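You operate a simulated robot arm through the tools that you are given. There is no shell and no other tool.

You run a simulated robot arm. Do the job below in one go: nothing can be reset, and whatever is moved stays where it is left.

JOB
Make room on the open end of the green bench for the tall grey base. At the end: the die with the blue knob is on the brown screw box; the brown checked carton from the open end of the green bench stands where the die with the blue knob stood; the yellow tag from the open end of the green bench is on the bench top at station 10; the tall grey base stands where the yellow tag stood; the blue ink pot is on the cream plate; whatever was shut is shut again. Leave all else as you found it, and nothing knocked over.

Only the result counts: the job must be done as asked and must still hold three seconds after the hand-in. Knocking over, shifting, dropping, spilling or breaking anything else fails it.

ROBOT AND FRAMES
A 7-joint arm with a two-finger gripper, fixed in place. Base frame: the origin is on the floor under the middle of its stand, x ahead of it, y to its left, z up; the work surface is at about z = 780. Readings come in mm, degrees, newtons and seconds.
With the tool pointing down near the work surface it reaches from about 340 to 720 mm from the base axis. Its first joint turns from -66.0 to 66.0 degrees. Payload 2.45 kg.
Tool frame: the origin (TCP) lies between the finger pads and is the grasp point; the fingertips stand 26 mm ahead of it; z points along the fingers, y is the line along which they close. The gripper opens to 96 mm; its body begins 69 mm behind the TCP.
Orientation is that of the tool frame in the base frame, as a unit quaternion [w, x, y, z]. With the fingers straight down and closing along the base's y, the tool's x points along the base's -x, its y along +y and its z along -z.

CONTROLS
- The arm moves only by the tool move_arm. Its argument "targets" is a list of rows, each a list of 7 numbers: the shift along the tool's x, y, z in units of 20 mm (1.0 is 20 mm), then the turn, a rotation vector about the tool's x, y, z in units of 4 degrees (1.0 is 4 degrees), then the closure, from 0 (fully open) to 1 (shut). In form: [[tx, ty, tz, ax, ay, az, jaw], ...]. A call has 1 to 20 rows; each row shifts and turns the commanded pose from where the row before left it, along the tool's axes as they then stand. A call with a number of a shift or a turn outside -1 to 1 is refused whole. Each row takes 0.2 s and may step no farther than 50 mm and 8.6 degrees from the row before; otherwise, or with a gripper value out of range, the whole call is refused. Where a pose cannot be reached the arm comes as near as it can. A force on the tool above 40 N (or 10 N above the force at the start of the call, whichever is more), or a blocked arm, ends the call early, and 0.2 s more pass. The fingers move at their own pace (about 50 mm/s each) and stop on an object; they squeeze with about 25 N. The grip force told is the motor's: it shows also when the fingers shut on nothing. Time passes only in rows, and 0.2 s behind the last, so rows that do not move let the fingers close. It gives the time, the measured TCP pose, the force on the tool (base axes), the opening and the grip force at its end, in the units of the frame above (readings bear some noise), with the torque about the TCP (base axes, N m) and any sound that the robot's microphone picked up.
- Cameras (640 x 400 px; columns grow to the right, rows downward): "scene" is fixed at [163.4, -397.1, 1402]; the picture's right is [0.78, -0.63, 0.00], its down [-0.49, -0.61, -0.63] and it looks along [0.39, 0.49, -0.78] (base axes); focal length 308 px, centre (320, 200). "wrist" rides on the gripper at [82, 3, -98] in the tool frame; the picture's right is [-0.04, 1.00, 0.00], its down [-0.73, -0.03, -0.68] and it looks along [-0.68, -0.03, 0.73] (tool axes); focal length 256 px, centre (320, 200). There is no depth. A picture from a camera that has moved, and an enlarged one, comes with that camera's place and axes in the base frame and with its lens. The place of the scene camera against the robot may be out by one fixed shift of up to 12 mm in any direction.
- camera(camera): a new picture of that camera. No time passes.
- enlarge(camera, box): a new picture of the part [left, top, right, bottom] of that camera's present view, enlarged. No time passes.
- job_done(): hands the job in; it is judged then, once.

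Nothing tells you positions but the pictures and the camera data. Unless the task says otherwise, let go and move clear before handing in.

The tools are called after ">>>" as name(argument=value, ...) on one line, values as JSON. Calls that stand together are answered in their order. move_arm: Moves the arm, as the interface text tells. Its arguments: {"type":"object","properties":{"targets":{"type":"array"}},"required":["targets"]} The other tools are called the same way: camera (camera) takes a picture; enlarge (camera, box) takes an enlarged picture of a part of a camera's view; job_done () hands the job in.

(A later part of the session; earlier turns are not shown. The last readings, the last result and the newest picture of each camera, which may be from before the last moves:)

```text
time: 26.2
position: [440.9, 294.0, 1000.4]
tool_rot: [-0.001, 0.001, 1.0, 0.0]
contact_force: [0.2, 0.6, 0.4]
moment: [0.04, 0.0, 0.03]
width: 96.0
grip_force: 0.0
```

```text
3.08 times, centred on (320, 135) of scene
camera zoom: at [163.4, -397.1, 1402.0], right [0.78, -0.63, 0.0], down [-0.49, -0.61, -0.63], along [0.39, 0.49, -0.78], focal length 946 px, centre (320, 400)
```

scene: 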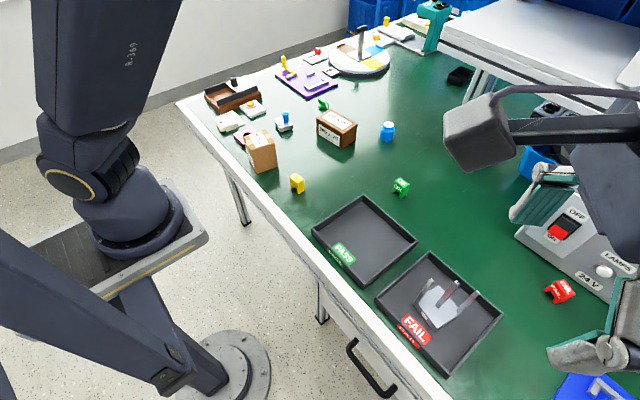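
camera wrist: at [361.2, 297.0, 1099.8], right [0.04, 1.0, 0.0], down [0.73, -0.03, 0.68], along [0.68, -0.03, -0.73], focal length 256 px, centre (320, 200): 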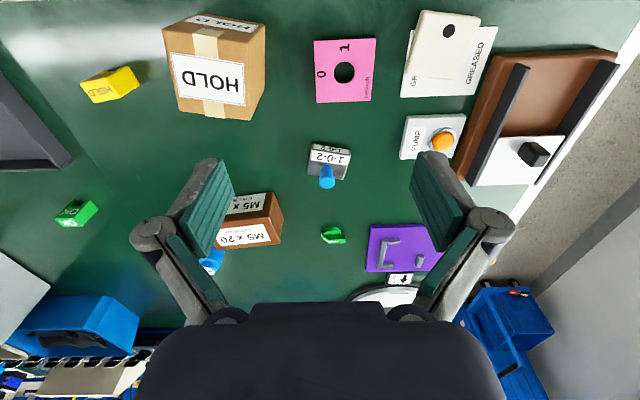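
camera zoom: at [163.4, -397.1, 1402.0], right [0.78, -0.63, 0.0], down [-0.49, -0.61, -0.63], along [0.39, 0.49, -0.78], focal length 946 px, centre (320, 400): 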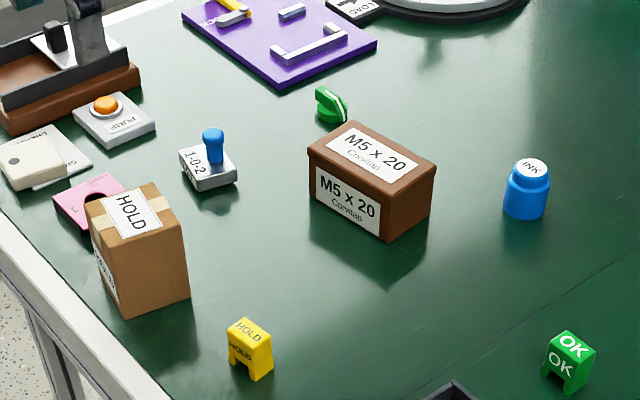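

Die measured: block about 53×43×17 mm centred near (577, 299), turned ~13°, knob top near z≈833. Next I'll view the screw box, tag and ink pot from here.

>>> move_arm(targets=[[0, -1, 0, 0, 0, 0, 0], [0, -1, 0, 0, 0, 0, 0], [0, -1, 0, 0, 0, 0, 0], [0, -1, 0, 0, 0, 0, 0], [0, -1, 0, 0, 0, 0, 0], [0, -1, 0, 0, 0, 0, 0], [0, -1, 0, 0, 0, 0, 0], [0, -1, 0, 0, 0, 0, 0], [0, 0, 0, 0, 0, 0, 0]])

>>> camera(camera="wrist")

>>> enlarge(camera="wrist", box=[240, 160, 430, 300])

>>> enlarge(camera="wrist", box=[170, 30, 430, 190])

```text
time: 28.2
position: [441.8, 132.8, 1002.2]
tool_rot: [0.0, 0.0, 1.0, 0.001]
contact_force: [0.2, 0.6, -0.6]
moment: [0.0, 0.04, 0.02]
width: 96.4
grip_force: 0.1
```

```text
taken
camera wrist: at [362.2, 135.7, 1101.0], right [0.04, 1.0, 0.0], down [0.73, -0.03, 0.68], along [0.68, -0.03, -0.73], focal length 256 px, centre (320, 200)
```

wrist: 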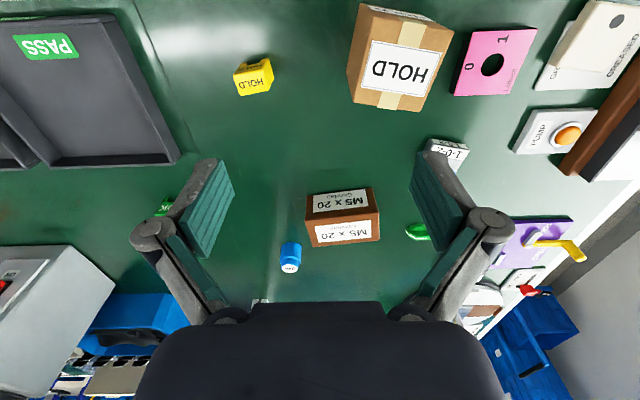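

```text
2.86 times, centred on (335, 230) of wrist
camera zoom: at [362.2, 135.7, 1101.0], right [0.04, 1.0, 0.0], down [0.73, -0.03, 0.68], along [0.68, -0.03, -0.73], focal length 731 px, centre (277, 114)
```

zoom: 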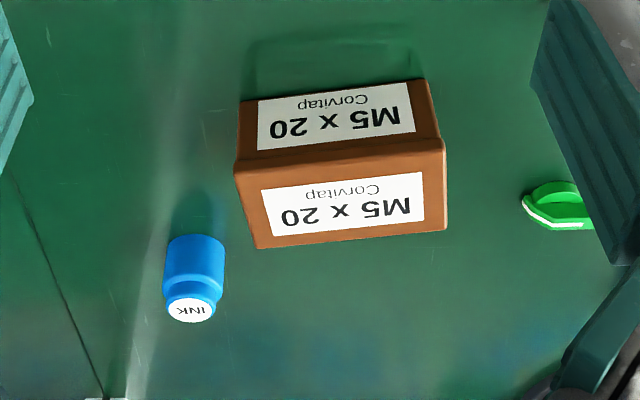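

```text
2.46 times, centred on (300, 110) of wrist
camera zoom: at [362.2, 135.7, 1101.0], right [0.04, 1.0, 0.0], down [0.73, -0.03, 0.68], along [0.68, -0.03, -0.73], focal length 630 px, centre (369, 422)
```

zoom: 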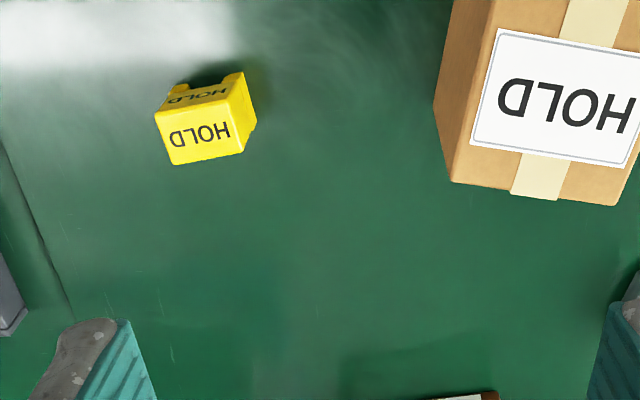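

Screw box top: about 109×74 mm, centre ≈ (678, 161), top z≈834. The ink pot is near (799, 58). I'll go above the die now, staying high.

>>> move_arm(targets=[[-0.75, 0.922, 0.4, 0, 0, 0, 0], [-0.75, 0.922, 0.4, 0, 0, 0, 0], [-0.75, 0.922, 0.4, 0, 0, 0, 0], [-0.75, 0.922, 0.4, 0, 0, 0, 0], [-0.75, 0.922, 0.4, 0, 0, 0, 0], [-0.75, 0.922, 0.4, 0, 0, 0, 0], [-0.75, 0.922, 0.4, 0, 0, 0, 0], [-0.75, 0.922, 0.4, 0, 0, 0, 0], [-0.75, 0.922, 0.4, 0, 0, 0, 0], [0, 0, 0, 0, 0, 0, 0]])

>>> camera(camera="wrist")

>>> camera(camera="scene")

```text
time: 30.4
position: [576.2, 299.7, 928.9]
tool_rot: [0.0, 0.0, 1.0, 0.001]
contact_force: [0.1, 1.0, 0.6]
moment: [0.0, -0.03, -0.01]
width: 96.1
grip_force: 0.0
```

```text
taken
camera wrist: at [495.6, 302.7, 1027.1], right [0.04, 1.0, 0.0], down [0.73, -0.03, 0.68], along [0.68, -0.03, -0.73], focal length 256 px, centre (320, 200)
```

wrist: 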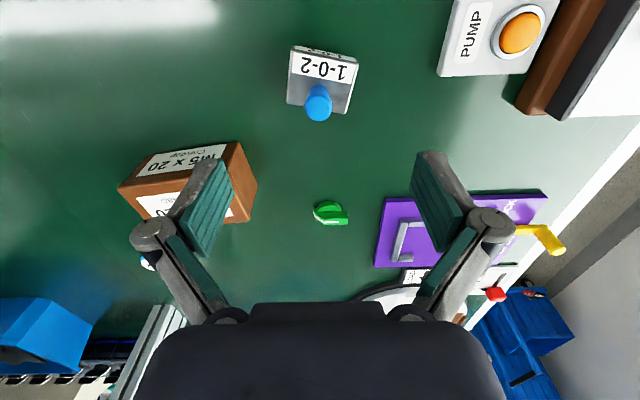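

```text
taken
```

scene: 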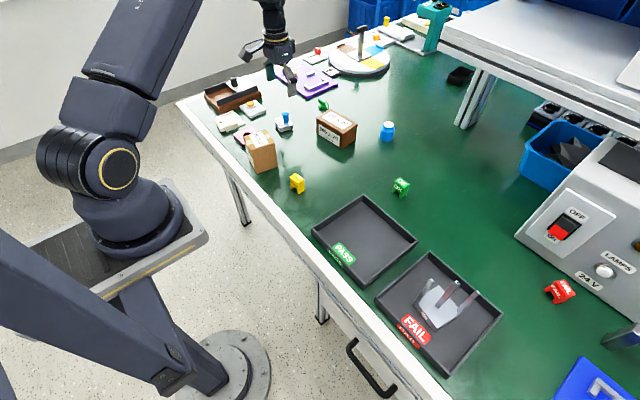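

The TCP is nearly above the knob. I'll zoom to fine-tune alignment.

>>> enlarge(camera="wrist", box=[280, 40, 370, 130])

```text
4.44 times, centred on (325, 85) of wrist
camera zoom: at [495.6, 302.7, 1027.1], right [0.04, 1.0, 0.0], down [0.73, -0.03, 0.68], along [0.68, -0.03, -0.73], focal length 1138 px, centre (298, 711)
```

zoom: 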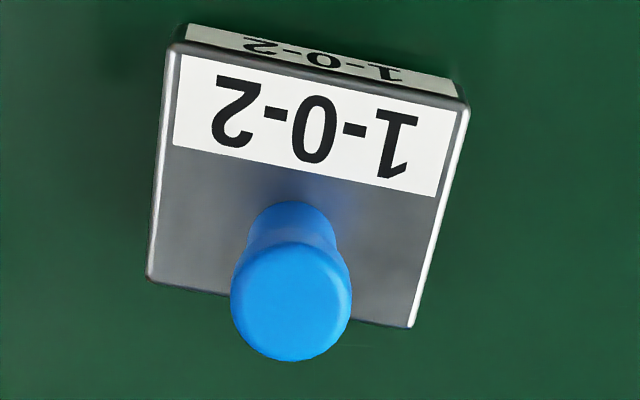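

Knob located at about (583, 298), top z≈826. I'll centre over it and descend until the tips sit just above the block.

>>> move_arm(targets=[[-0.3, -0.09, 0, 0, 0, 0, 0], [0, 0, 1, 0, 0, 0, 0], [0, 0, 1, 0, 0, 0, 0], [0, 0, 1, 0, 0, 0, 0], [0, 0, 1, 0, 0, 0, 0], [0, 0, 0.5, 0, 0, 0, 0], [0, 0, 0.5, 0, 0, 0, 0], [0, 0, 0, 0, 0, 0, 0]])

>>> camera(camera="wrist")

>>> enlarge(camera="wrist", box=[230, 60, 410, 240])

>>> enlarge(camera="scene", box=[240, 70, 330, 145])

```text
time: 32.2
position: [581.3, 296.0, 829.1]
tool_rot: [0.001, 0.0, 1.0, 0.0]
contact_force: [-0.3, -0.6, -0.4]
moment: [-0.03, 0.02, -0.01]
width: 96.1
grip_force: 0.1
```

```text
taken
camera wrist: at [502.3, 299.6, 928.2], right [0.04, 1.0, 0.0], down [0.73, -0.03, 0.68], along [0.68, -0.03, -0.73], focal length 256 px, centre (320, 200)
```

wrist: 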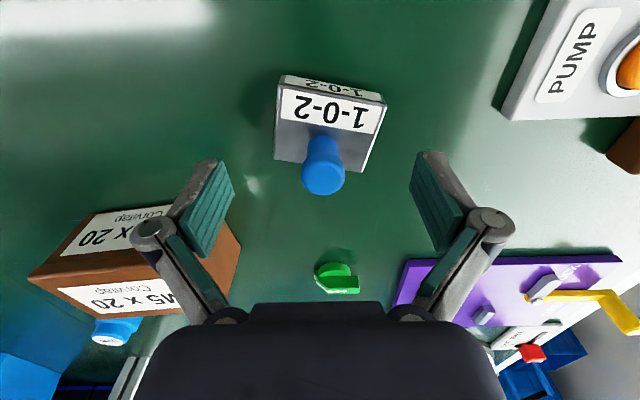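

```text
2.22 times, centred on (320, 150) of wrist
camera zoom: at [502.3, 299.6, 928.2], right [0.04, 1.0, 0.0], down [0.73, -0.03, 0.68], along [0.68, -0.03, -0.73], focal length 569 px, centre (320, 311)
```

zoom: 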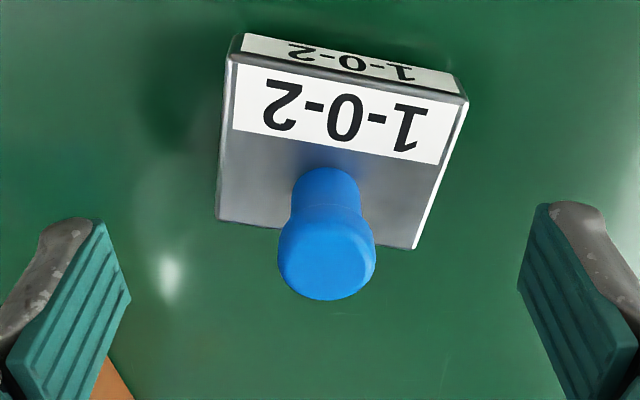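

```text
5.33 times, centred on (285, 108) of scene
camera zoom: at [163.4, -397.1, 1402.0], right [0.78, -0.63, 0.0], down [-0.49, -0.61, -0.63], along [0.39, 0.49, -0.78], focal length 1641 px, centre (507, 693)
```

zoom: 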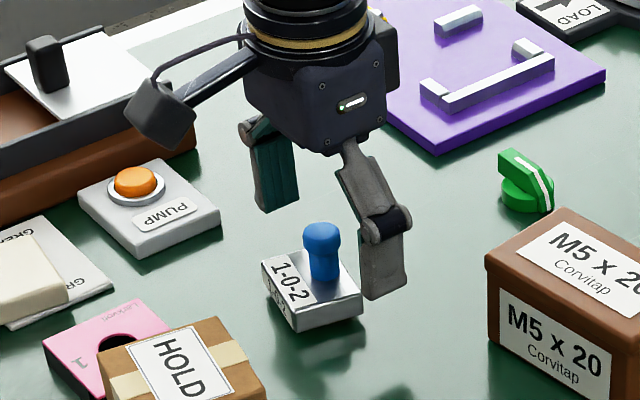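

The knob sits centred between the fingers. Closing on it.

>>> move_arm(targets=[[0, 0, 0, 0, 0, 0, 1], [0, 0, 0, 0, 0, 0, 1], [0, 0, 0, 0, 0, 0, 1], [0, 0, 0, 0, 0, 0, 1], [0, 0, 0, 0, 0, 0, 1], [0, 0, 0, 0, 0, 0, 1]])

>>> enlarge(camera="wrist", box=[230, 60, 410, 240])

>>> enlarge(camera="scene", box=[240, 70, 330, 145])

```text
time: 33.6
position: [582.4, 295.9, 829.6]
tool_rot: [0.0, 0.001, 1.0, 0.0]
contact_force: [0.4, 0.8, 1.2]
moment: [0.05, 0.0, -0.02]
width: 21.0
grip_force: 24.7
```

```text
2.22 times, centred on (320, 150) of wrist
camera zoom: at [502.2, 299.7, 928.5], right [0.04, 1.0, 0.0], down [0.73, -0.03, 0.68], along [0.68, -0.03, -0.73], focal length 569 px, centre (320, 311)
```

zoom: 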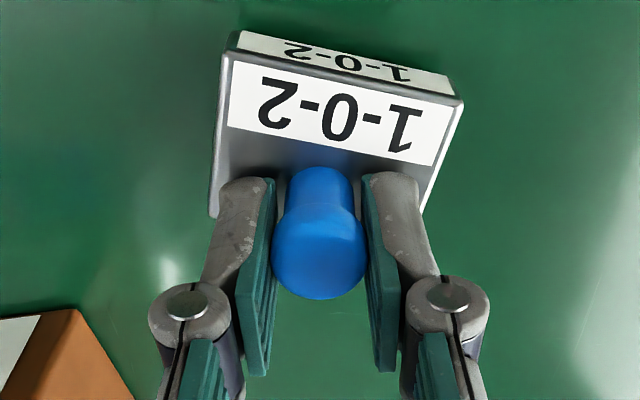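

```text
5.33 times, centred on (285, 108) of scene
camera zoom: at [163.4, -397.1, 1402.0], right [0.78, -0.63, 0.0], down [-0.49, -0.61, -0.63], along [0.39, 0.49, -0.78], focal length 1641 px, centre (507, 693)
```

zoom: 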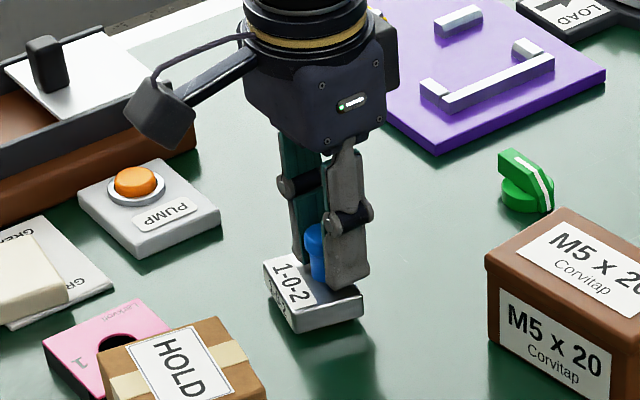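

Gripped at 21 mm. Lifting.

>>> move_arm(targets=[[0, 0, -0.5, 0, 0, 0, 1], [0, 0, -1, 0, 0, 0, 1], [0, 0, -1, 0, 0, 0, 1], [0, 0, -1, 0, 0, 0, 1], [0, 0, -1, 0, 0, 0, 1], [0, 0, -1, 0, 0, 0, 1], [0, 0, 0, 0, 0, 0, 1], [0, 0, 0, 0, 0, 0, 1]])

>>> camera(camera="wrist")

>>> enlarge(camera="scene", box=[230, 40, 350, 140])

```text
time: 35.4
position: [582.9, 296.9, 938.1]
tool_rot: [0.0, -0.001, 1.0, -0.001]
contact_force: [0.4, 0.5, 0.0]
moment: [0.01, -0.01, 0.0]
width: 0.0
grip_force: 25.0
```

```text
taken
camera wrist: at [503.2, 299.8, 1036.5], right [0.04, 1.0, 0.0], down [0.73, -0.03, 0.68], along [0.68, -0.03, -0.73], focal length 256 px, centre (320, 200)
```

wrist: 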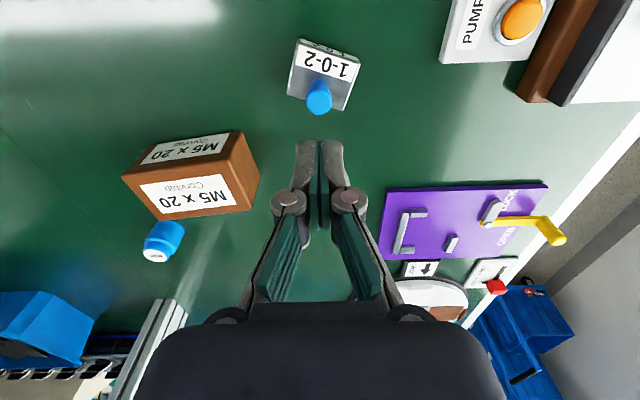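

```text
4.00 times, centred on (290, 90) of scene
camera zoom: at [163.4, -397.1, 1402.0], right [0.78, -0.63, 0.0], down [-0.49, -0.61, -0.63], along [0.39, 0.49, -0.78], focal length 1230 px, centre (440, 640)
```

zoom: 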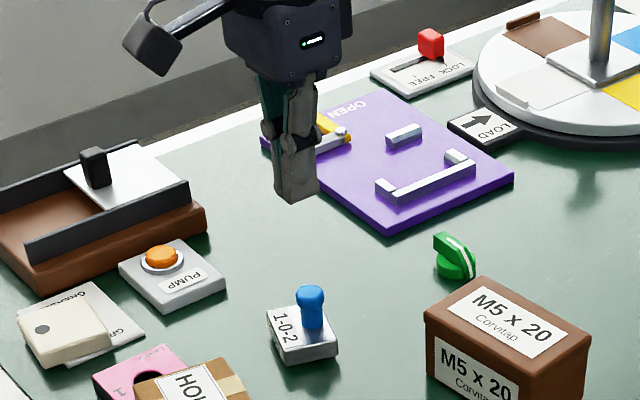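

The knob slipped out; the die still stands upright where it was. I'll check its place, then retry slowly to learn how it slips.

>>> enlarge(camera="wrist", box=[280, 30, 370, 120])

```text
4.44 times, centred on (325, 75) of wrist
camera zoom: at [503.2, 299.8, 1036.5], right [0.04, 1.0, 0.0], down [0.73, -0.03, 0.68], along [0.68, -0.03, -0.73], focal length 1138 px, centre (298, 756)
```

zoom: 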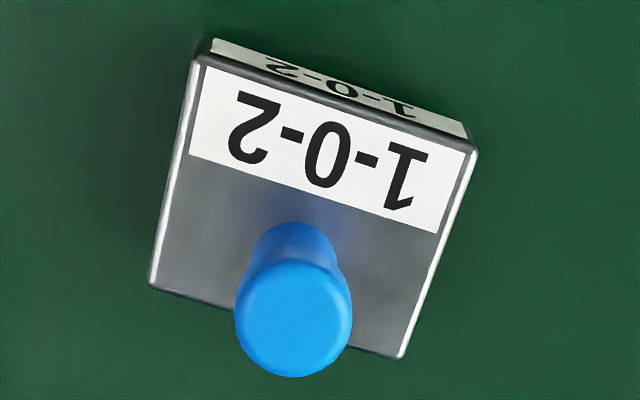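

>>> move_arm(targets=[[-0.25, -0.05, 0, 0, 0, 0, 0], [0, 0, 1, 0, 0, 0, 0], [0, 0, 1, 0, 0, 0, 0], [0, 0, 1, 0, 0, 0, 0], [0, 0, 1, 0, 0, 0, 0], [0, 0, 1, 0, 0, 0, 0], [0, 0, 0.5, 0, 0, 0, 0], [0, 0, 0.15, 0, 0, 0, 0], [0, 0, 0, 0, 0, 0, 0], [0, 0, 0, 0, 0, 0, 1], [0, 0, 0, 0, 0, 0, 1], [0, 0, 0, 0, 0, 0, 1], [0, 0, 0, 0, 0, 0, 1], [0, 0, 0, 0, 0, 0, 1], [0, 0, 0, 0, 0, 0, 1]])

>>> enlarge(camera="wrist", box=[230, 60, 410, 240])

>>> enlarge(camera="scene", box=[250, 80, 320, 140])

```text
time: 38.6
position: [589.1, 296.6, 826.2]
tool_rot: [0.001, 0.0, 1.0, 0.001]
contact_force: [2.9, -3.8, 23.8]
moment: [-0.14, 0.19, -0.03]
width: 21.0
grip_force: 25.1
```

```text
2.22 times, centred on (320, 150) of wrist
camera zoom: at [508.3, 299.2, 925.8], right [0.04, 1.0, 0.0], down [0.73, -0.03, 0.68], along [0.68, -0.03, -0.73], focal length 569 px, centre (320, 311)
```

zoom: 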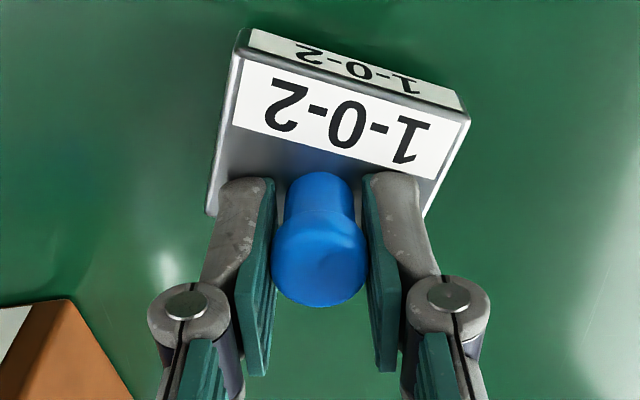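

```text
6.67 times, centred on (285, 110) of scene
camera zoom: at [163.0, -397.4, 1402.0], right [0.78, -0.63, 0.0], down [-0.49, -0.61, -0.63], along [0.39, 0.49, -0.78], focal length 2051 px, centre (553, 800)
```

zoom: 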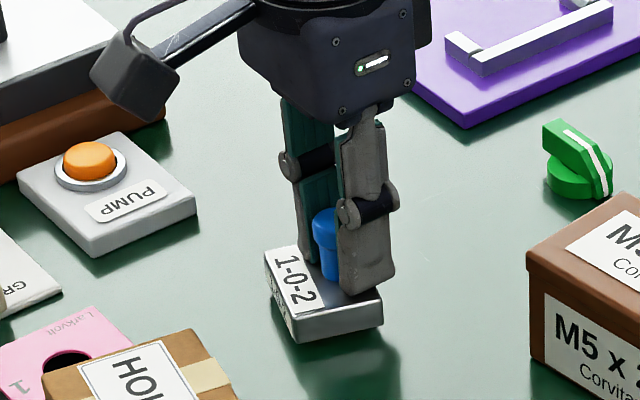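

The tips touched the block top (23.8 N upward), so the block is ~20 mm high. I'll lift slowly in small steps and watch the load.

>>> move_arm(targets=[[0, 0, -0.05, 0, 0, 0, 1], [0, 0, -0.05, 0, 0, 0, 1], [0, 0, -0.05, 0, 0, 0, 1], [0, 0, 0, 0, 0, 0, 1]])

>>> move_arm(targets=[[0, 0, -0.1, 0, 0, 0, 1], [0, 0, -0.1, 0, 0, 0, 1], [0, 0, 0, 0, 0, 0, 1]])

>>> enlarge(camera="scene", box=[250, 80, 320, 140])

```text
time: 39.6
position: [586.4, 295.6, 828.1]
tool_rot: [-0.001, 0.0, 1.0, 0.0]
contact_force: [2.4, 1.6, 4.6]
moment: [0.19, -0.09, 0.01]
width: 21.0
grip_force: 25.1
```

```text
time: 40.4
position: [587.4, 296.0, 831.6]
tool_rot: [-0.001, 0.0, 1.0, 0.0]
contact_force: [-0.1, -0.2, -2.3]
moment: [-0.07, -0.01, 0.01]
width: 21.1
grip_force: 24.9
```

```text
6.67 times, centred on (285, 110) of scene
camera zoom: at [163.4, -397.1, 1402.0], right [0.78, -0.63, 0.0], down [-0.49, -0.61, -0.63], along [0.39, 0.49, -0.78], focal length 2051 px, centre (553, 800)
```

zoom: 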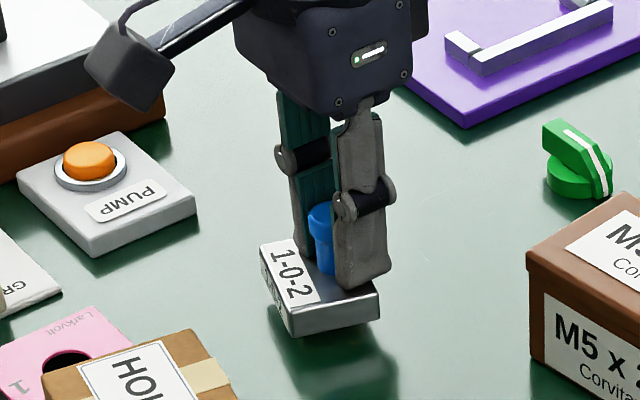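

It lifts with only a few newtons. I'll keep lifting gently.

>>> move_arm(targets=[[0, 0, -0.15, 0, 0, 0, 1], [0, 0, -0.2, 0, 0, 0, 1], [0, 0, -0.25, 0, 0, 0, 1], [0, 0, -0.25, 0, 0, 0, 1], [0, 0, -0.25, 0, 0, 0, 1], [0, 0, -0.25, 0, 0, 0, 1], [0, 0, -0.15, 0, 0, 0, 1], [0, 0, 0, 0, 0, 0, 1]])

>>> enlarge(camera="wrist", box=[230, 60, 410, 240])

>>> enlarge(camera="scene", box=[250, 80, 320, 140])

```text
time: 42.2
position: [588.0, 295.4, 862.6]
tool_rot: [0.0, 0.0, 1.0, 0.0]
contact_force: [0.0, -0.6, -2.5]
moment: [0.0, 0.0, -0.04]
width: 21.1
grip_force: 25.8
```

```text
2.22 times, centred on (320, 150) of wrist
camera zoom: at [507.0, 299.0, 961.2], right [0.04, 1.0, 0.0], down [0.73, -0.03, 0.68], along [0.68, -0.03, -0.73], focal length 569 px, centre (320, 311)
```

zoom: 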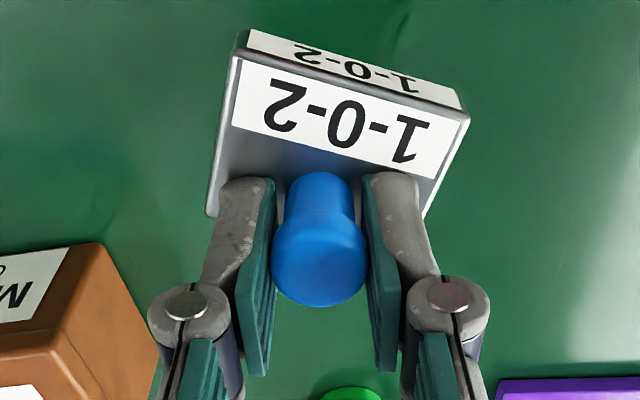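

```text
6.67 times, centred on (285, 110) of scene
camera zoom: at [163.4, -397.1, 1402.0], right [0.78, -0.63, 0.0], down [-0.49, -0.61, -0.63], along [0.39, 0.49, -0.78], focal length 2051 px, centre (553, 800)
```

zoom: 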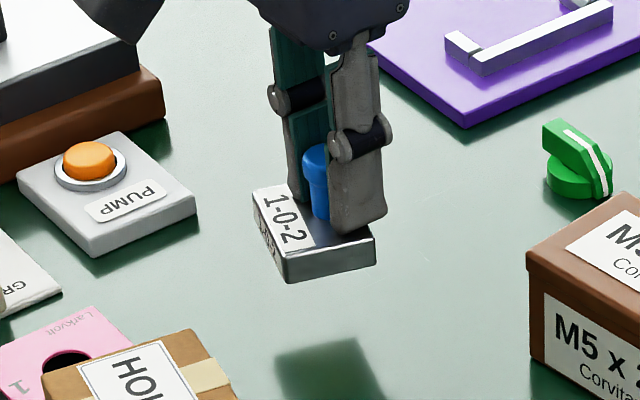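

Held securely (≈2.5 N load). I'll raise further, travel gently over the screw box and turn the die to line up with it.

>>> move_arm(targets=[[0, 0, -0.3, 0, 0, 0, 1], [0, 0, -0.5, 0, 0, 0, 1], [0, 0, -0.5, 0, 0, 0, 1], [0, 0, -0.5, 0, 0, 0, 1], [0, 0, -0.5, 0, 0, 0, 1], [-0.2, -0.3, -0.4, 0, 0, 0, 1], [-0.4, -0.5, -0.2, 0, 0, -0.5, 1], [-0.4, -0.5, 0, 0, 0, -0.5, 1], [0, 0, 0, 0, 0, 0, 1]])

```text
time: 44.2
position: [608.3, 269.4, 920.2]
tool_rot: [0.0, -0.034, 0.999, 0.0]
contact_force: [0.0, -0.8, -2.4]
moment: [0.01, -0.01, 0.01]
width: 20.9
grip_force: 24.6
```

>>> move_arm(targets=[[0, 0, 0, 0, 0, -0.6, 1], [0, 0, 0, 0, 0, -0.7, 1], [0, 0, 0, 0, 0, -0.7, 1], [0, 0, 0, 0, 0, -0.7, 1], [0, 0, 0, 0, 0, -0.7, 1], [0, 0, 0, 0, 0, -0.6, 1], [0, 0, 0, 0, 0, 0, 1]])

>>> move_arm(targets=[[-0.08, -0.25, 0, 0, 0, 0, 1], [-0.156, -0.5375, 0, 0, 0, 0, 1], [-0.156, -0.5375, 0, 0, 0, 0, 1], [-0.156, -0.5375, 0, 0, 0, 0, 1], [-0.156, -0.5375, 0, 0, 0, 0, 1], [-0.156, -0.5375, 0, 0, 0, 0, 1], [-0.156, -0.5375, 0, 0, 0, 0, 1], [-0.156, -0.5375, 0, 0, 0, 0, 1], [-0.156, -0.5375, 0, 0, 0, 0, 1], [-0.156, -0.5375, 0, 0, 0, 0, 1], [-0.156, -0.5375, 0, 0, 0, 0, 1], [-0.156, -0.5375, 0, 0, 0, 0, 1], [-0.08, -0.29, 0, 0, 0, 0, 1], [0, 0, 0, 0, 0, 0, 1]])

>>> camera(camera="wrist")

>>> enlarge(camera="scene", box=[280, 60, 410, 160])

```text
time: 45.8
position: [608.8, 269.9, 920.4]
tool_rot: [0.001, -0.175, 0.985, 0.0]
contact_force: [0.2, -0.5, -2.8]
moment: [-0.03, -0.02, 0.01]
width: 21.0
grip_force: 25.1
```

```text
time: 48.8
position: [687.3, 160.4, 922.2]
tool_rot: [0.0, -0.174, 0.985, 0.0]
contact_force: [-0.4, 0.2, -3.2]
moment: [-0.02, -0.02, 0.04]
width: 20.9
grip_force: 25.6
```

```text
taken
camera wrist: at [611.1, 135.1, 1020.6], right [-0.3, 0.95, 0.0], down [0.7, 0.22, 0.68], along [0.65, 0.21, -0.73], focal length 256 px, centre (320, 200)
```

wrist: 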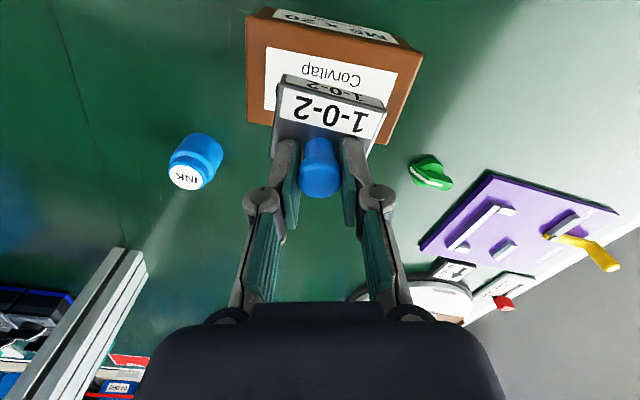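

```text
4.00 times, centred on (345, 110) of scene
camera zoom: at [163.4, -397.1, 1402.0], right [0.78, -0.63, 0.0], down [-0.49, -0.61, -0.63], along [0.39, 0.49, -0.78], focal length 1230 px, centre (220, 560)
```

zoom: 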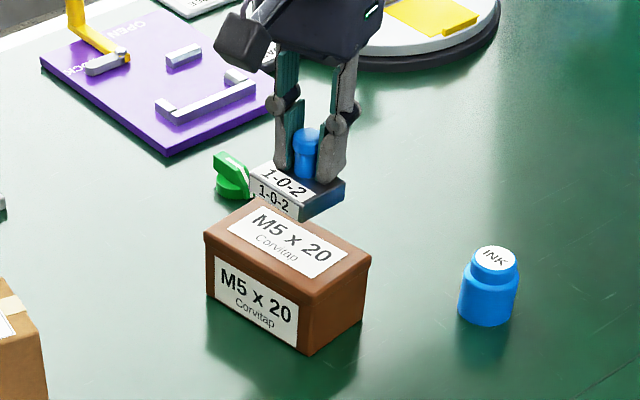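

>>> enlarge(camera="wrist", box=[230, 0, 440, 200])

```text
2.00 times, centred on (335, 100) of wrist
camera zoom: at [611.1, 135.1, 1020.6], right [-0.3, 0.95, 0.0], down [0.7, 0.22, 0.68], along [0.65, 0.21, -0.73], focal length 512 px, centre (290, 400)
```

zoom: 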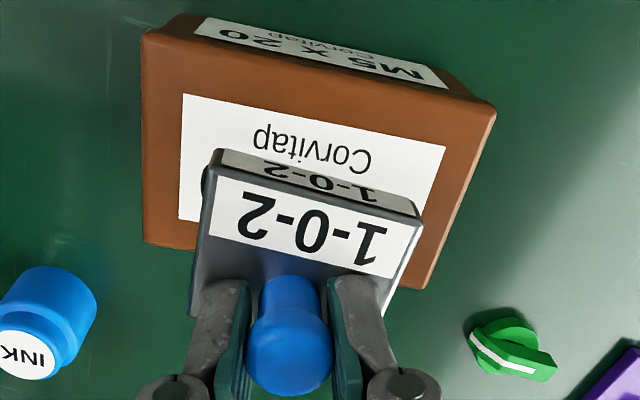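

Alignment looks right: die centre will land near (678, 160) on the box top (centre ≈ (676, 161)). Lowering.

>>> move_arm(targets=[[0, 0, 0.3, 0, 0, 0, 1], [0, 0, 0.5, 0, 0, 0, 1], [0, 0, 0.5, 0, 0, 0, 1], [0, 0, 0.3, 0, 0, 0, 1], [0, 0, 0.1, 0, 0, 0, 1], [0, 0, 0, 0, 0, 0, 1]])

>>> move_arm(targets=[[0, 0, 0.1, 0, 0, 0, 1], [0, 0, 0.05, 0, 0, 0, 1], [0, 0, 0, 0, 0, 0, 1]])

>>> enlarge(camera="scene", box=[300, 80, 400, 160])

>>> enlarge(camera="wrist", box=[230, 0, 440, 200])

```text
time: 50.2
position: [686.1, 160.7, 888.1]
tool_rot: [0.001, -0.174, 0.985, 0.001]
contact_force: [-1.5, 0.5, 6.1]
moment: [-0.01, 0.08, 0.0]
width: 20.9
grip_force: 24.8
```

```text
time: 51.0
position: [689.4, 161.3, 886.7]
tool_rot: [0.003, -0.174, 0.985, 0.0]
contact_force: [0.7, -0.5, 4.3]
moment: [0.0, -0.06, -0.05]
width: 21.0
grip_force: 25.0
stopped in row 3: the force on the tool passed its limit at 41 N (the readings are from after the stop); the commanded pose is now the measured one
```

```text
5.00 times, centred on (350, 120) of scene
camera zoom: at [163.3, -397.1, 1402.0], right [0.78, -0.63, 0.0], down [-0.49, -0.61, -0.63], along [0.39, 0.49, -0.78], focal length 1538 px, centre (170, 600)
```

zoom: 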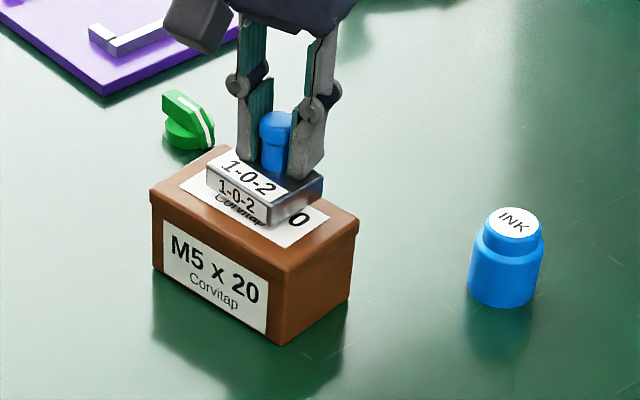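

```text
2.00 times, centred on (335, 100) of wrist
camera zoom: at [612.3, 135.8, 986.1], right [-0.3, 0.95, 0.0], down [0.7, 0.22, 0.68], along [0.65, 0.21, -0.73], focal length 512 px, centre (290, 400)
```

zoom: 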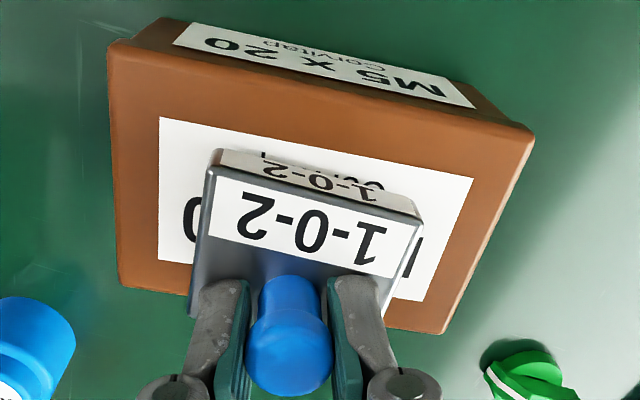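

The die rests on the box lid. Releasing.

>>> move_arm(targets=[[0, 0, 0, 0, 0, 0, 0.7], [0, 0, 0, 0, 0, 0, 0.6], [0, 0, 0, 0, 0, 0, 0.5], [0, 0, 0, 0, 0, 0, 0.5], [0, 0, -0.5, 0, 0, 0, 0.5], [0, 0, -1, 0, 0, 0, 0.5], [0, 0, -1, 0, 0, 0, 0.5], [0, 0, -1, 0, 0, 0, 0.5], [0, 0, -1, 0, 0, 0, 0.5], [0, 0, 0, 0, 0, 0, 0.5]])

>>> enlarge(camera="wrist", box=[230, 0, 440, 200])

>>> camera(camera="scene")

```text
time: 53.2
position: [688.2, 159.9, 977.7]
tool_rot: [0.001, -0.174, 0.985, 0.0]
contact_force: [0.4, 0.5, 0.0]
moment: [0.05, 0.0, 0.01]
width: 48.1
grip_force: 0.1
```

```text
2.00 times, centred on (335, 100) of wrist
camera zoom: at [611.8, 135.7, 1075.5], right [-0.3, 0.95, 0.0], down [0.7, 0.22, 0.68], along [0.65, 0.21, -0.73], focal length 512 px, centre (290, 400)
```

zoom: 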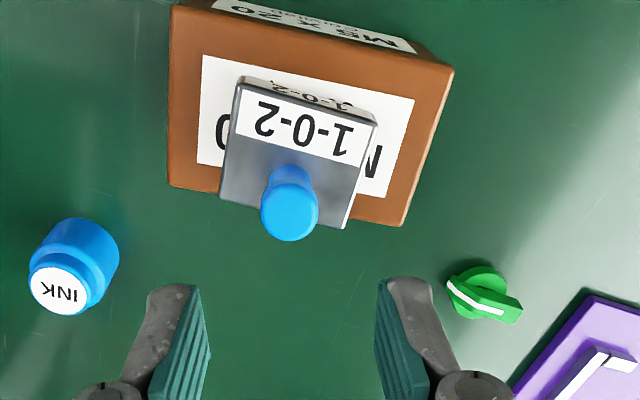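

```text
taken
```

scene: 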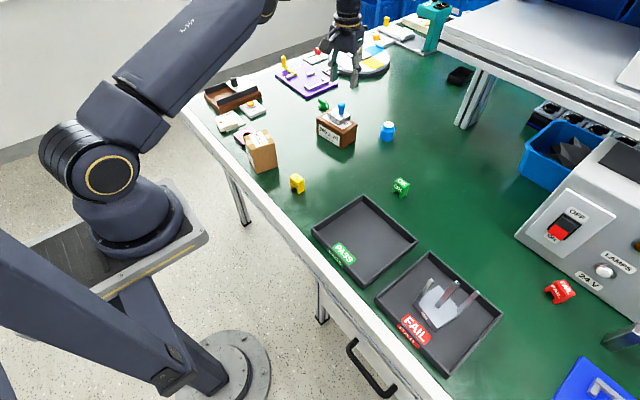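

Die is resting on the screw box. Next the carton: centre ≈ (434, 198.5), 66×66 mm, top z≈863, turned −11°. Moving above it and turning the gripper to match.

>>> move_arm(targets=[[0.94, 0.5125, 0, 0, 0, 0, 0], [0.94, 0.5125, 0, 0, 0, 0, 0], [0.94, 0.5125, 0, 0, 0, 0, 0], [0.94, 0.5125, 0, 0, 0, 0, 0], [0.94, 0.5125, 0, 0, 0, 0, 0], [0.94, 0.5125, 0, 0, 0, 0, 0], [0.94, 0.5125, 0, 0, 0, 0, 0], [0.94, 0.5125, 0, 0, 0, 0, 0], [0.94, 0.5125, 0, 0, 0, 0, 0], [0.94, 0.5125, 0, 0, 0, 0, 0], [0.94, 0.5125, 0, 0, 0, 0, 0], [0.94, 0.5125, 0, 0, 0, 0, 0]])

>>> move_arm(targets=[[0, 0, 0, 0, 0, 0.97, 0], [0, 0, 0, 0, 0, 0.97, 0], [0, 0, 0, 0, 0, 0.97, 0], [0, 0, 0, 0, 0, 0.97, 0], [0, 0, 0, 0, 0, 0.97, 0], [0, 0, 0, 0, 0, 0.97, 0], [0, 0, 0, 0, 0, 0.97, 0], [0, 0, 0, 0, 0, 0.97, 0], [0, 0, 0, 0, 0, 0, 0]])

>>> camera(camera="wrist")

```text
time: 55.8
position: [432.6, 197.4, 975.9]
tool_rot: [0.002, -0.174, 0.985, 0.001]
contact_force: [-0.2, -0.3, 0.4]
moment: [0.01, -0.01, -0.02]
width: 96.2
grip_force: 0.0
```

```text
time: 57.8
position: [436.2, 198.3, 976.8]
tool_rot: [0.001, 0.097, 0.995, 0.001]
contact_force: [-0.3, 0.1, -0.5]
moment: [-0.02, -0.01, -0.02]
width: 95.9
grip_force: 0.0
```

```text
taken
camera wrist: at [356.5, 217.3, 1075.2], right [0.23, 0.97, 0.0], down [0.71, -0.17, 0.68], along [0.66, -0.16, -0.73], focal length 256 px, centre (320, 200)
```

wrist: 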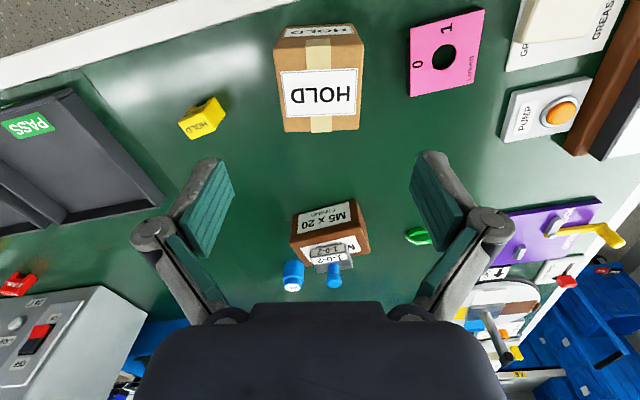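

>>> enlarge(camera="wrist", box=[250, 10, 390, 150])

```text
2.86 times, centred on (320, 80) of wrist
camera zoom: at [356.5, 217.3, 1075.2], right [0.23, 0.97, 0.0], down [0.71, -0.17, 0.68], along [0.66, -0.16, -0.73], focal length 731 px, centre (320, 543)
```

zoom: 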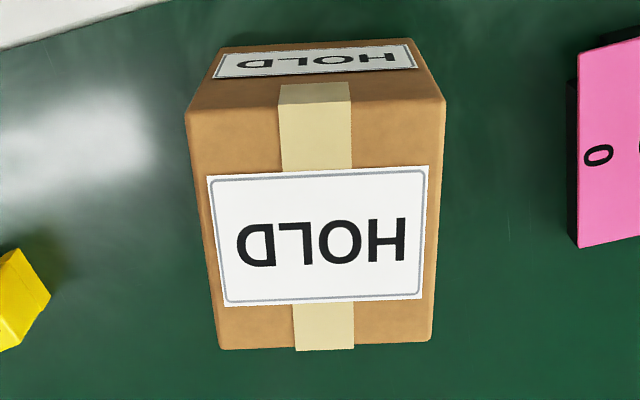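

The carton sits within 4 mm of under the TCP and is aligned. Descending to grip it at mid-height.

>>> move_arm(targets=[[0.19, 0.03, 0, 0, 0, 0, 0], [0, 0, 1, 0, 0, 0, 0], [0, 0, 1, 0, 0, 0, 0], [0, 0, 1, 0, 0, 0, 0], [0, 0, 1, 0, 0, 0, 0], [0, 0, 1, 0, 0, 0, 0], [0, 0, 1, 0, 0, 0, 0], [0, 0, 1, 0, 0, 0, 0], [0, 0, 0.65, 0, 0, 0, 0], [0, 0, 0, 0, 0, 0, 0]])

>>> camera(camera="wrist")

>>> enlarge(camera="scene", box=[210, 90, 310, 180])

```text
time: 60.0
position: [431.8, 199.9, 822.7]
tool_rot: [0.001, 0.096, 0.995, 0.001]
contact_force: [0.6, 0.8, -0.3]
moment: [0.01, 0.02, 0.0]
width: 95.8
grip_force: 0.0
```

```text
taken
camera wrist: at [353.8, 219.2, 921.8], right [0.23, 0.97, 0.0], down [0.71, -0.17, 0.68], along [0.66, -0.16, -0.73], focal length 256 px, centre (320, 200)
```

wrist: 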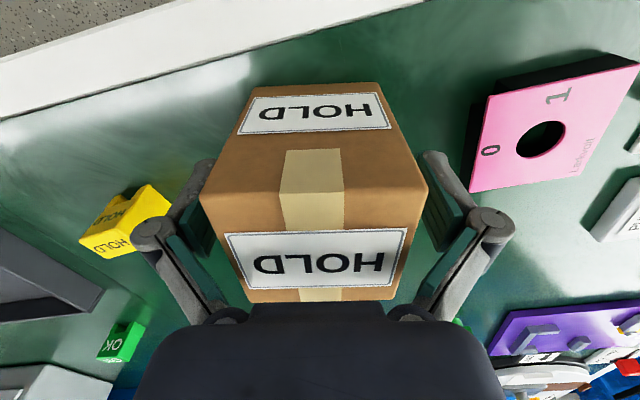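

```text
4.44 times, centred on (260, 135) of scene
camera zoom: at [163.4, -397.1, 1402.0], right [0.78, -0.63, 0.0], down [-0.49, -0.61, -0.63], along [0.39, 0.49, -0.78], focal length 1367 px, centre (587, 489)
```

zoom: 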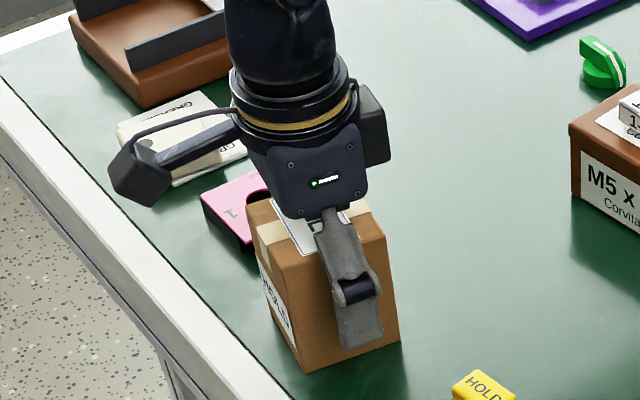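

Fingers straddle the carton cleanly. Closing.

>>> move_arm(targets=[[0, 0, 0, 0, 0, 0, 1], [0, 0, 0, 0, 0, 0, 1], [0, 0, 0, 0, 0, 0, 1], [0, 0, 0, 0, 0, 0, 1], [0, 0, 0, 0, 0, 0, 1]])

>>> move_arm(targets=[[0, 0, -0.1, 0, 0, 0, 1], [0, 0, -0.1, 0, 0, 0, 1], [0, 0, -0.2, 0, 0, 0, 1], [0, 0, 0, 0, 0, 0, 1]])

>>> enlarge(camera="scene", box=[210, 90, 310, 180])

```text
time: 61.2
position: [431.8, 199.9, 823.5]
tool_rot: [0.0, 0.096, 0.995, 0.0]
contact_force: [-3.9, -4.1, 15.9]
moment: [0.02, 0.25, 0.02]
width: 69.9
grip_force: 25.6
```

```text
time: 62.2
position: [432.3, 198.7, 831.3]
tool_rot: [0.0, 0.096, 0.995, 0.001]
contact_force: [0.9, 0.0, -2.9]
moment: [0.01, -0.01, 0.01]
width: 65.5
grip_force: 25.3
```

```text
4.44 times, centred on (260, 135) of scene
camera zoom: at [163.4, -397.1, 1402.0], right [0.78, -0.63, 0.0], down [-0.49, -0.61, -0.63], along [0.39, 0.49, -0.78], focal length 1367 px, centre (587, 489)
```

zoom: 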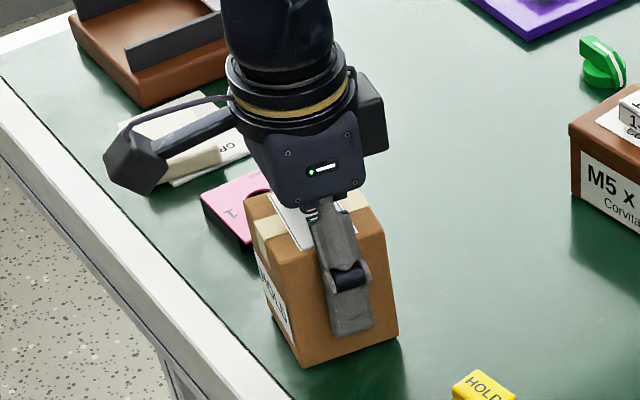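

Carton lifted, ~2.9 N load, width 65.5 mm. Raising it further, then moving it toward the die's old place.

>>> move_arm(targets=[[0, 0, -0.3, 0, 0, 0, 1], [0, 0, -0.4, 0, 0, 0, 1], [0, 0, -0.5, 0, 0, 0, 1], [0, 0, -0.5, 0, 0, 0, 1], [0, 0, -0.5, 0, 0, 0, 1], [0, 0, -0.5, 0, 0, 0, 1], [0, 0, -0.3, 0, 0, 0, 1], [0, 0, 0, 0, 0, 0, 1]])

>>> camera(camera="wrist")

>>> enlarge(camera="scene", box=[210, 70, 310, 160])

```text
time: 64.0
position: [432.3, 201.0, 891.3]
tool_rot: [0.002, 0.096, 0.995, 0.001]
contact_force: [-0.7, 0.3, -1.5]
moment: [0.01, -0.02, -0.01]
width: 65.6
grip_force: 25.6
```

```text
taken
camera wrist: at [352.6, 218.9, 990.6], right [0.23, 0.97, 0.0], down [0.71, -0.17, 0.68], along [0.66, -0.16, -0.73], focal length 256 px, centre (320, 200)
```

wrist: 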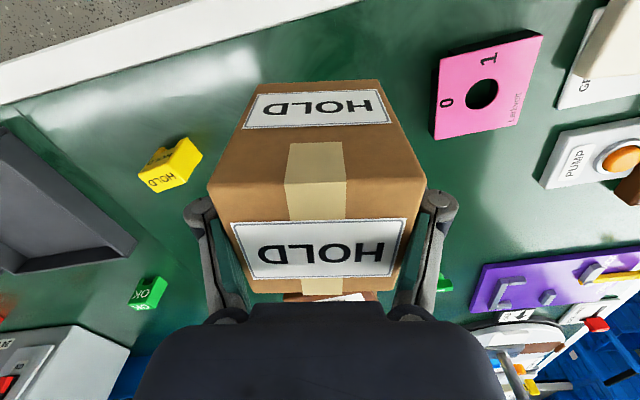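

```text
4.44 times, centred on (260, 115) of scene
camera zoom: at [163.4, -397.1, 1402.0], right [0.78, -0.63, 0.0], down [-0.49, -0.61, -0.63], along [0.39, 0.49, -0.78], focal length 1367 px, centre (587, 578)
```

zoom: 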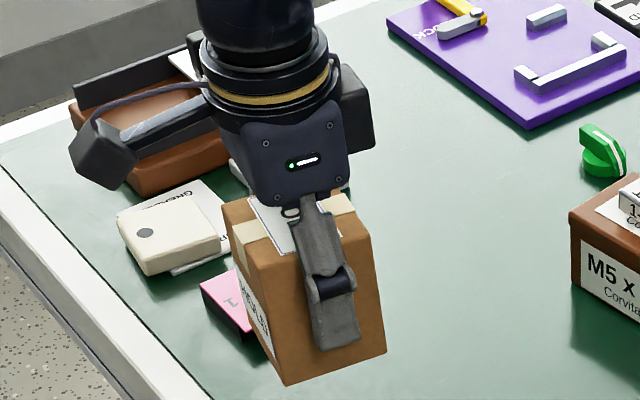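

Carton is level. Moving it to the die's old spot (575, 300).

>>> move_arm(targets=[[-0.234, 0.241, 0, 0, 0, 0, 1], [-0.467, 0.482, 0, 0, 0, 0, 1], [-0.467, 0.482, 0, 0, 0, 0, 1], [-0.467, 0.482, 0, 0, 0, 0, 1], [-0.467, 0.482, 0, 0, 0, 0, 1], [-0.467, 0.482, 0, 0, 0, 0, 1], [-0.467, 0.482, 0, 0, 0, 0, 1], [-0.467, 0.482, 0, 0, 0, 0, 1], [-0.467, 0.482, 0, 0, 0, 0, 1], [-0.467, 0.482, 0, 0, 0, 0, 1], [-0.467, 0.482, 0, 0, 0, 0, 1], [-0.467, 0.482, 0, 0, 0, 0, 1], [-0.467, 0.482, 0, 0, 0, 0, 1], [-0.234, 0.241, 0, 0, 0, 0, 1], [0, 0, 0, 0, 0, 0, 1]])

>>> camera(camera="wrist")

>>> enlarge(camera="scene", box=[230, 40, 350, 150])

```text
time: 67.2
position: [575.0, 299.2, 891.7]
tool_rot: [0.0, 0.096, 0.995, 0.001]
contact_force: [0.2, 0.0, -1.1]
moment: [-0.02, 0.01, 0.03]
width: 65.7
grip_force: 24.9
```

```text
taken
camera wrist: at [496.0, 318.4, 990.7], right [0.23, 0.97, 0.0], down [0.71, -0.17, 0.68], along [0.66, -0.16, -0.73], focal length 256 px, centre (320, 200)
```

wrist: 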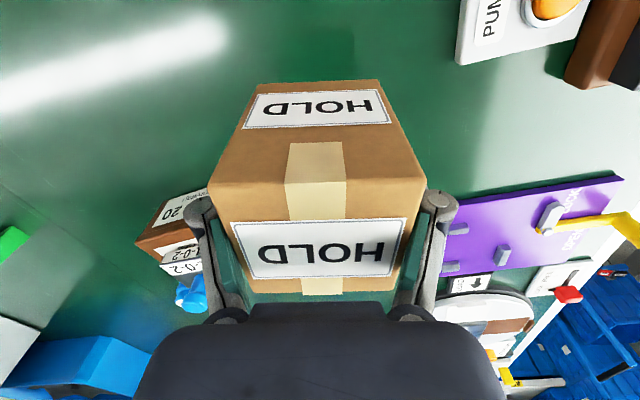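

```text
3.64 times, centred on (290, 95) of scene
camera zoom: at [163.4, -397.1, 1402.0], right [0.78, -0.63, 0.0], down [-0.49, -0.61, -0.63], along [0.39, 0.49, -0.78], focal length 1119 px, centre (429, 582)
```

zoom: 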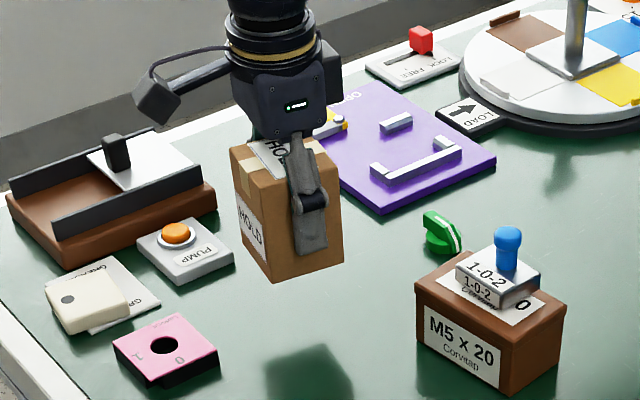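

Lowering the carton onto the bench at the die's former spot.

>>> move_arm(targets=[[0, 0, 0.4, 0, 0, 0, 1], [0, 0, 0.5, 0, 0, 0, 1], [0, 0, 0.5, 0, 0, 0, 1], [0, 0, 0.5, 0, 0, 0, 1], [0, 0, 0.5, 0, 0, 0, 1], [0, 0, 0.4, 0, 0, 0, 1], [0, 0, 0.15, 0, 0, 0, 1], [0, 0, 0, 0, 0, 0, 1]])

>>> move_arm(targets=[[0, 0, 0.05, 0, 0, 0, 1], [0, 0, 0.05, 0, 0, 0, 1], [0, 0, 0, 0, 0, 0, 1]])

```text
time: 69.0
position: [573.4, 300.0, 830.8]
tool_rot: [0.001, 0.096, 0.995, 0.001]
contact_force: [-0.4, 0.3, -2.5]
moment: [-0.01, -0.03, -0.02]
width: 65.5
grip_force: 24.6
```

```text
time: 69.8
position: [575.4, 297.7, 830.6]
tool_rot: [0.001, 0.096, 0.995, 0.0]
contact_force: [-1.4, 0.0, -2.8]
moment: [0.0, 0.0, -0.01]
width: 65.6
grip_force: 24.7
```

>>> move_arm(targets=[[0, 0, 0.07, 0, 0, 0, 1], [0, 0, 0.07, 0, 0, 0, 1], [0, 0, 0, 0, 0, 0, 1]])

>>> enlarge(camera="scene", box=[240, 60, 340, 150])

```text
time: 70.6
position: [573.9, 298.7, 828.2]
tool_rot: [0.001, 0.096, 0.995, 0.001]
contact_force: [-0.9, -1.1, -2.1]
moment: [-0.04, 0.03, 0.0]
width: 65.9
grip_force: 25.1
```

```text
4.44 times, centred on (290, 105) of scene
camera zoom: at [163.4, -397.1, 1402.0], right [0.78, -0.63, 0.0], down [-0.49, -0.61, -0.63], along [0.39, 0.49, -0.78], focal length 1367 px, centre (453, 622)
```

zoom: 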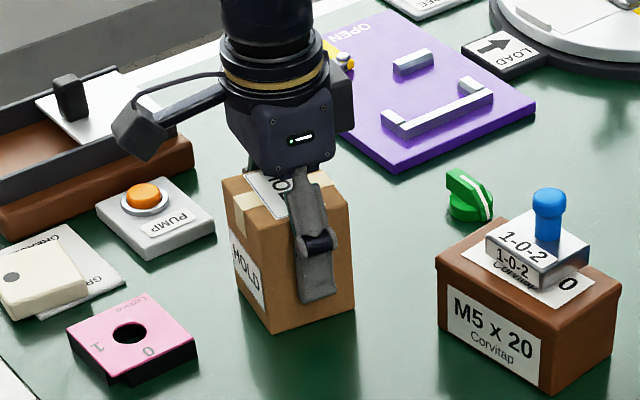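

>>> move_arm(targets=[[0, 0, 0.07, 0, 0, 0, 1], [0, 0, 0.07, 0, 0, 0, 1], [0, 0, 0, 0, 0, 0, 1]])

>>> move_arm(targets=[[0, 0, 0.06, 0, 0, 0, 1], [0, 0, 0, 0, 0, 0, 1]])

```text
time: 71.4
position: [574.3, 298.7, 828.0]
tool_rot: [0.002, 0.097, 0.995, 0.002]
contact_force: [-7.0, -6.0, 29.7]
moment: [-0.44, 0.57, -0.05]
width: 66.0
grip_force: 24.8
```

```text
time: 71.8
position: [574.8, 300.2, 827.4]
tool_rot: [0.004, 0.096, 0.995, 0.002]
contact_force: [0.8, -0.4, 4.7]
moment: [-0.25, 0.1, -0.02]
width: 65.8
grip_force: 24.6
stopped in row 2: the force on the tool passed its limit at 42 N (the readings are from after the stop); the commanded pose is now the measured one
```

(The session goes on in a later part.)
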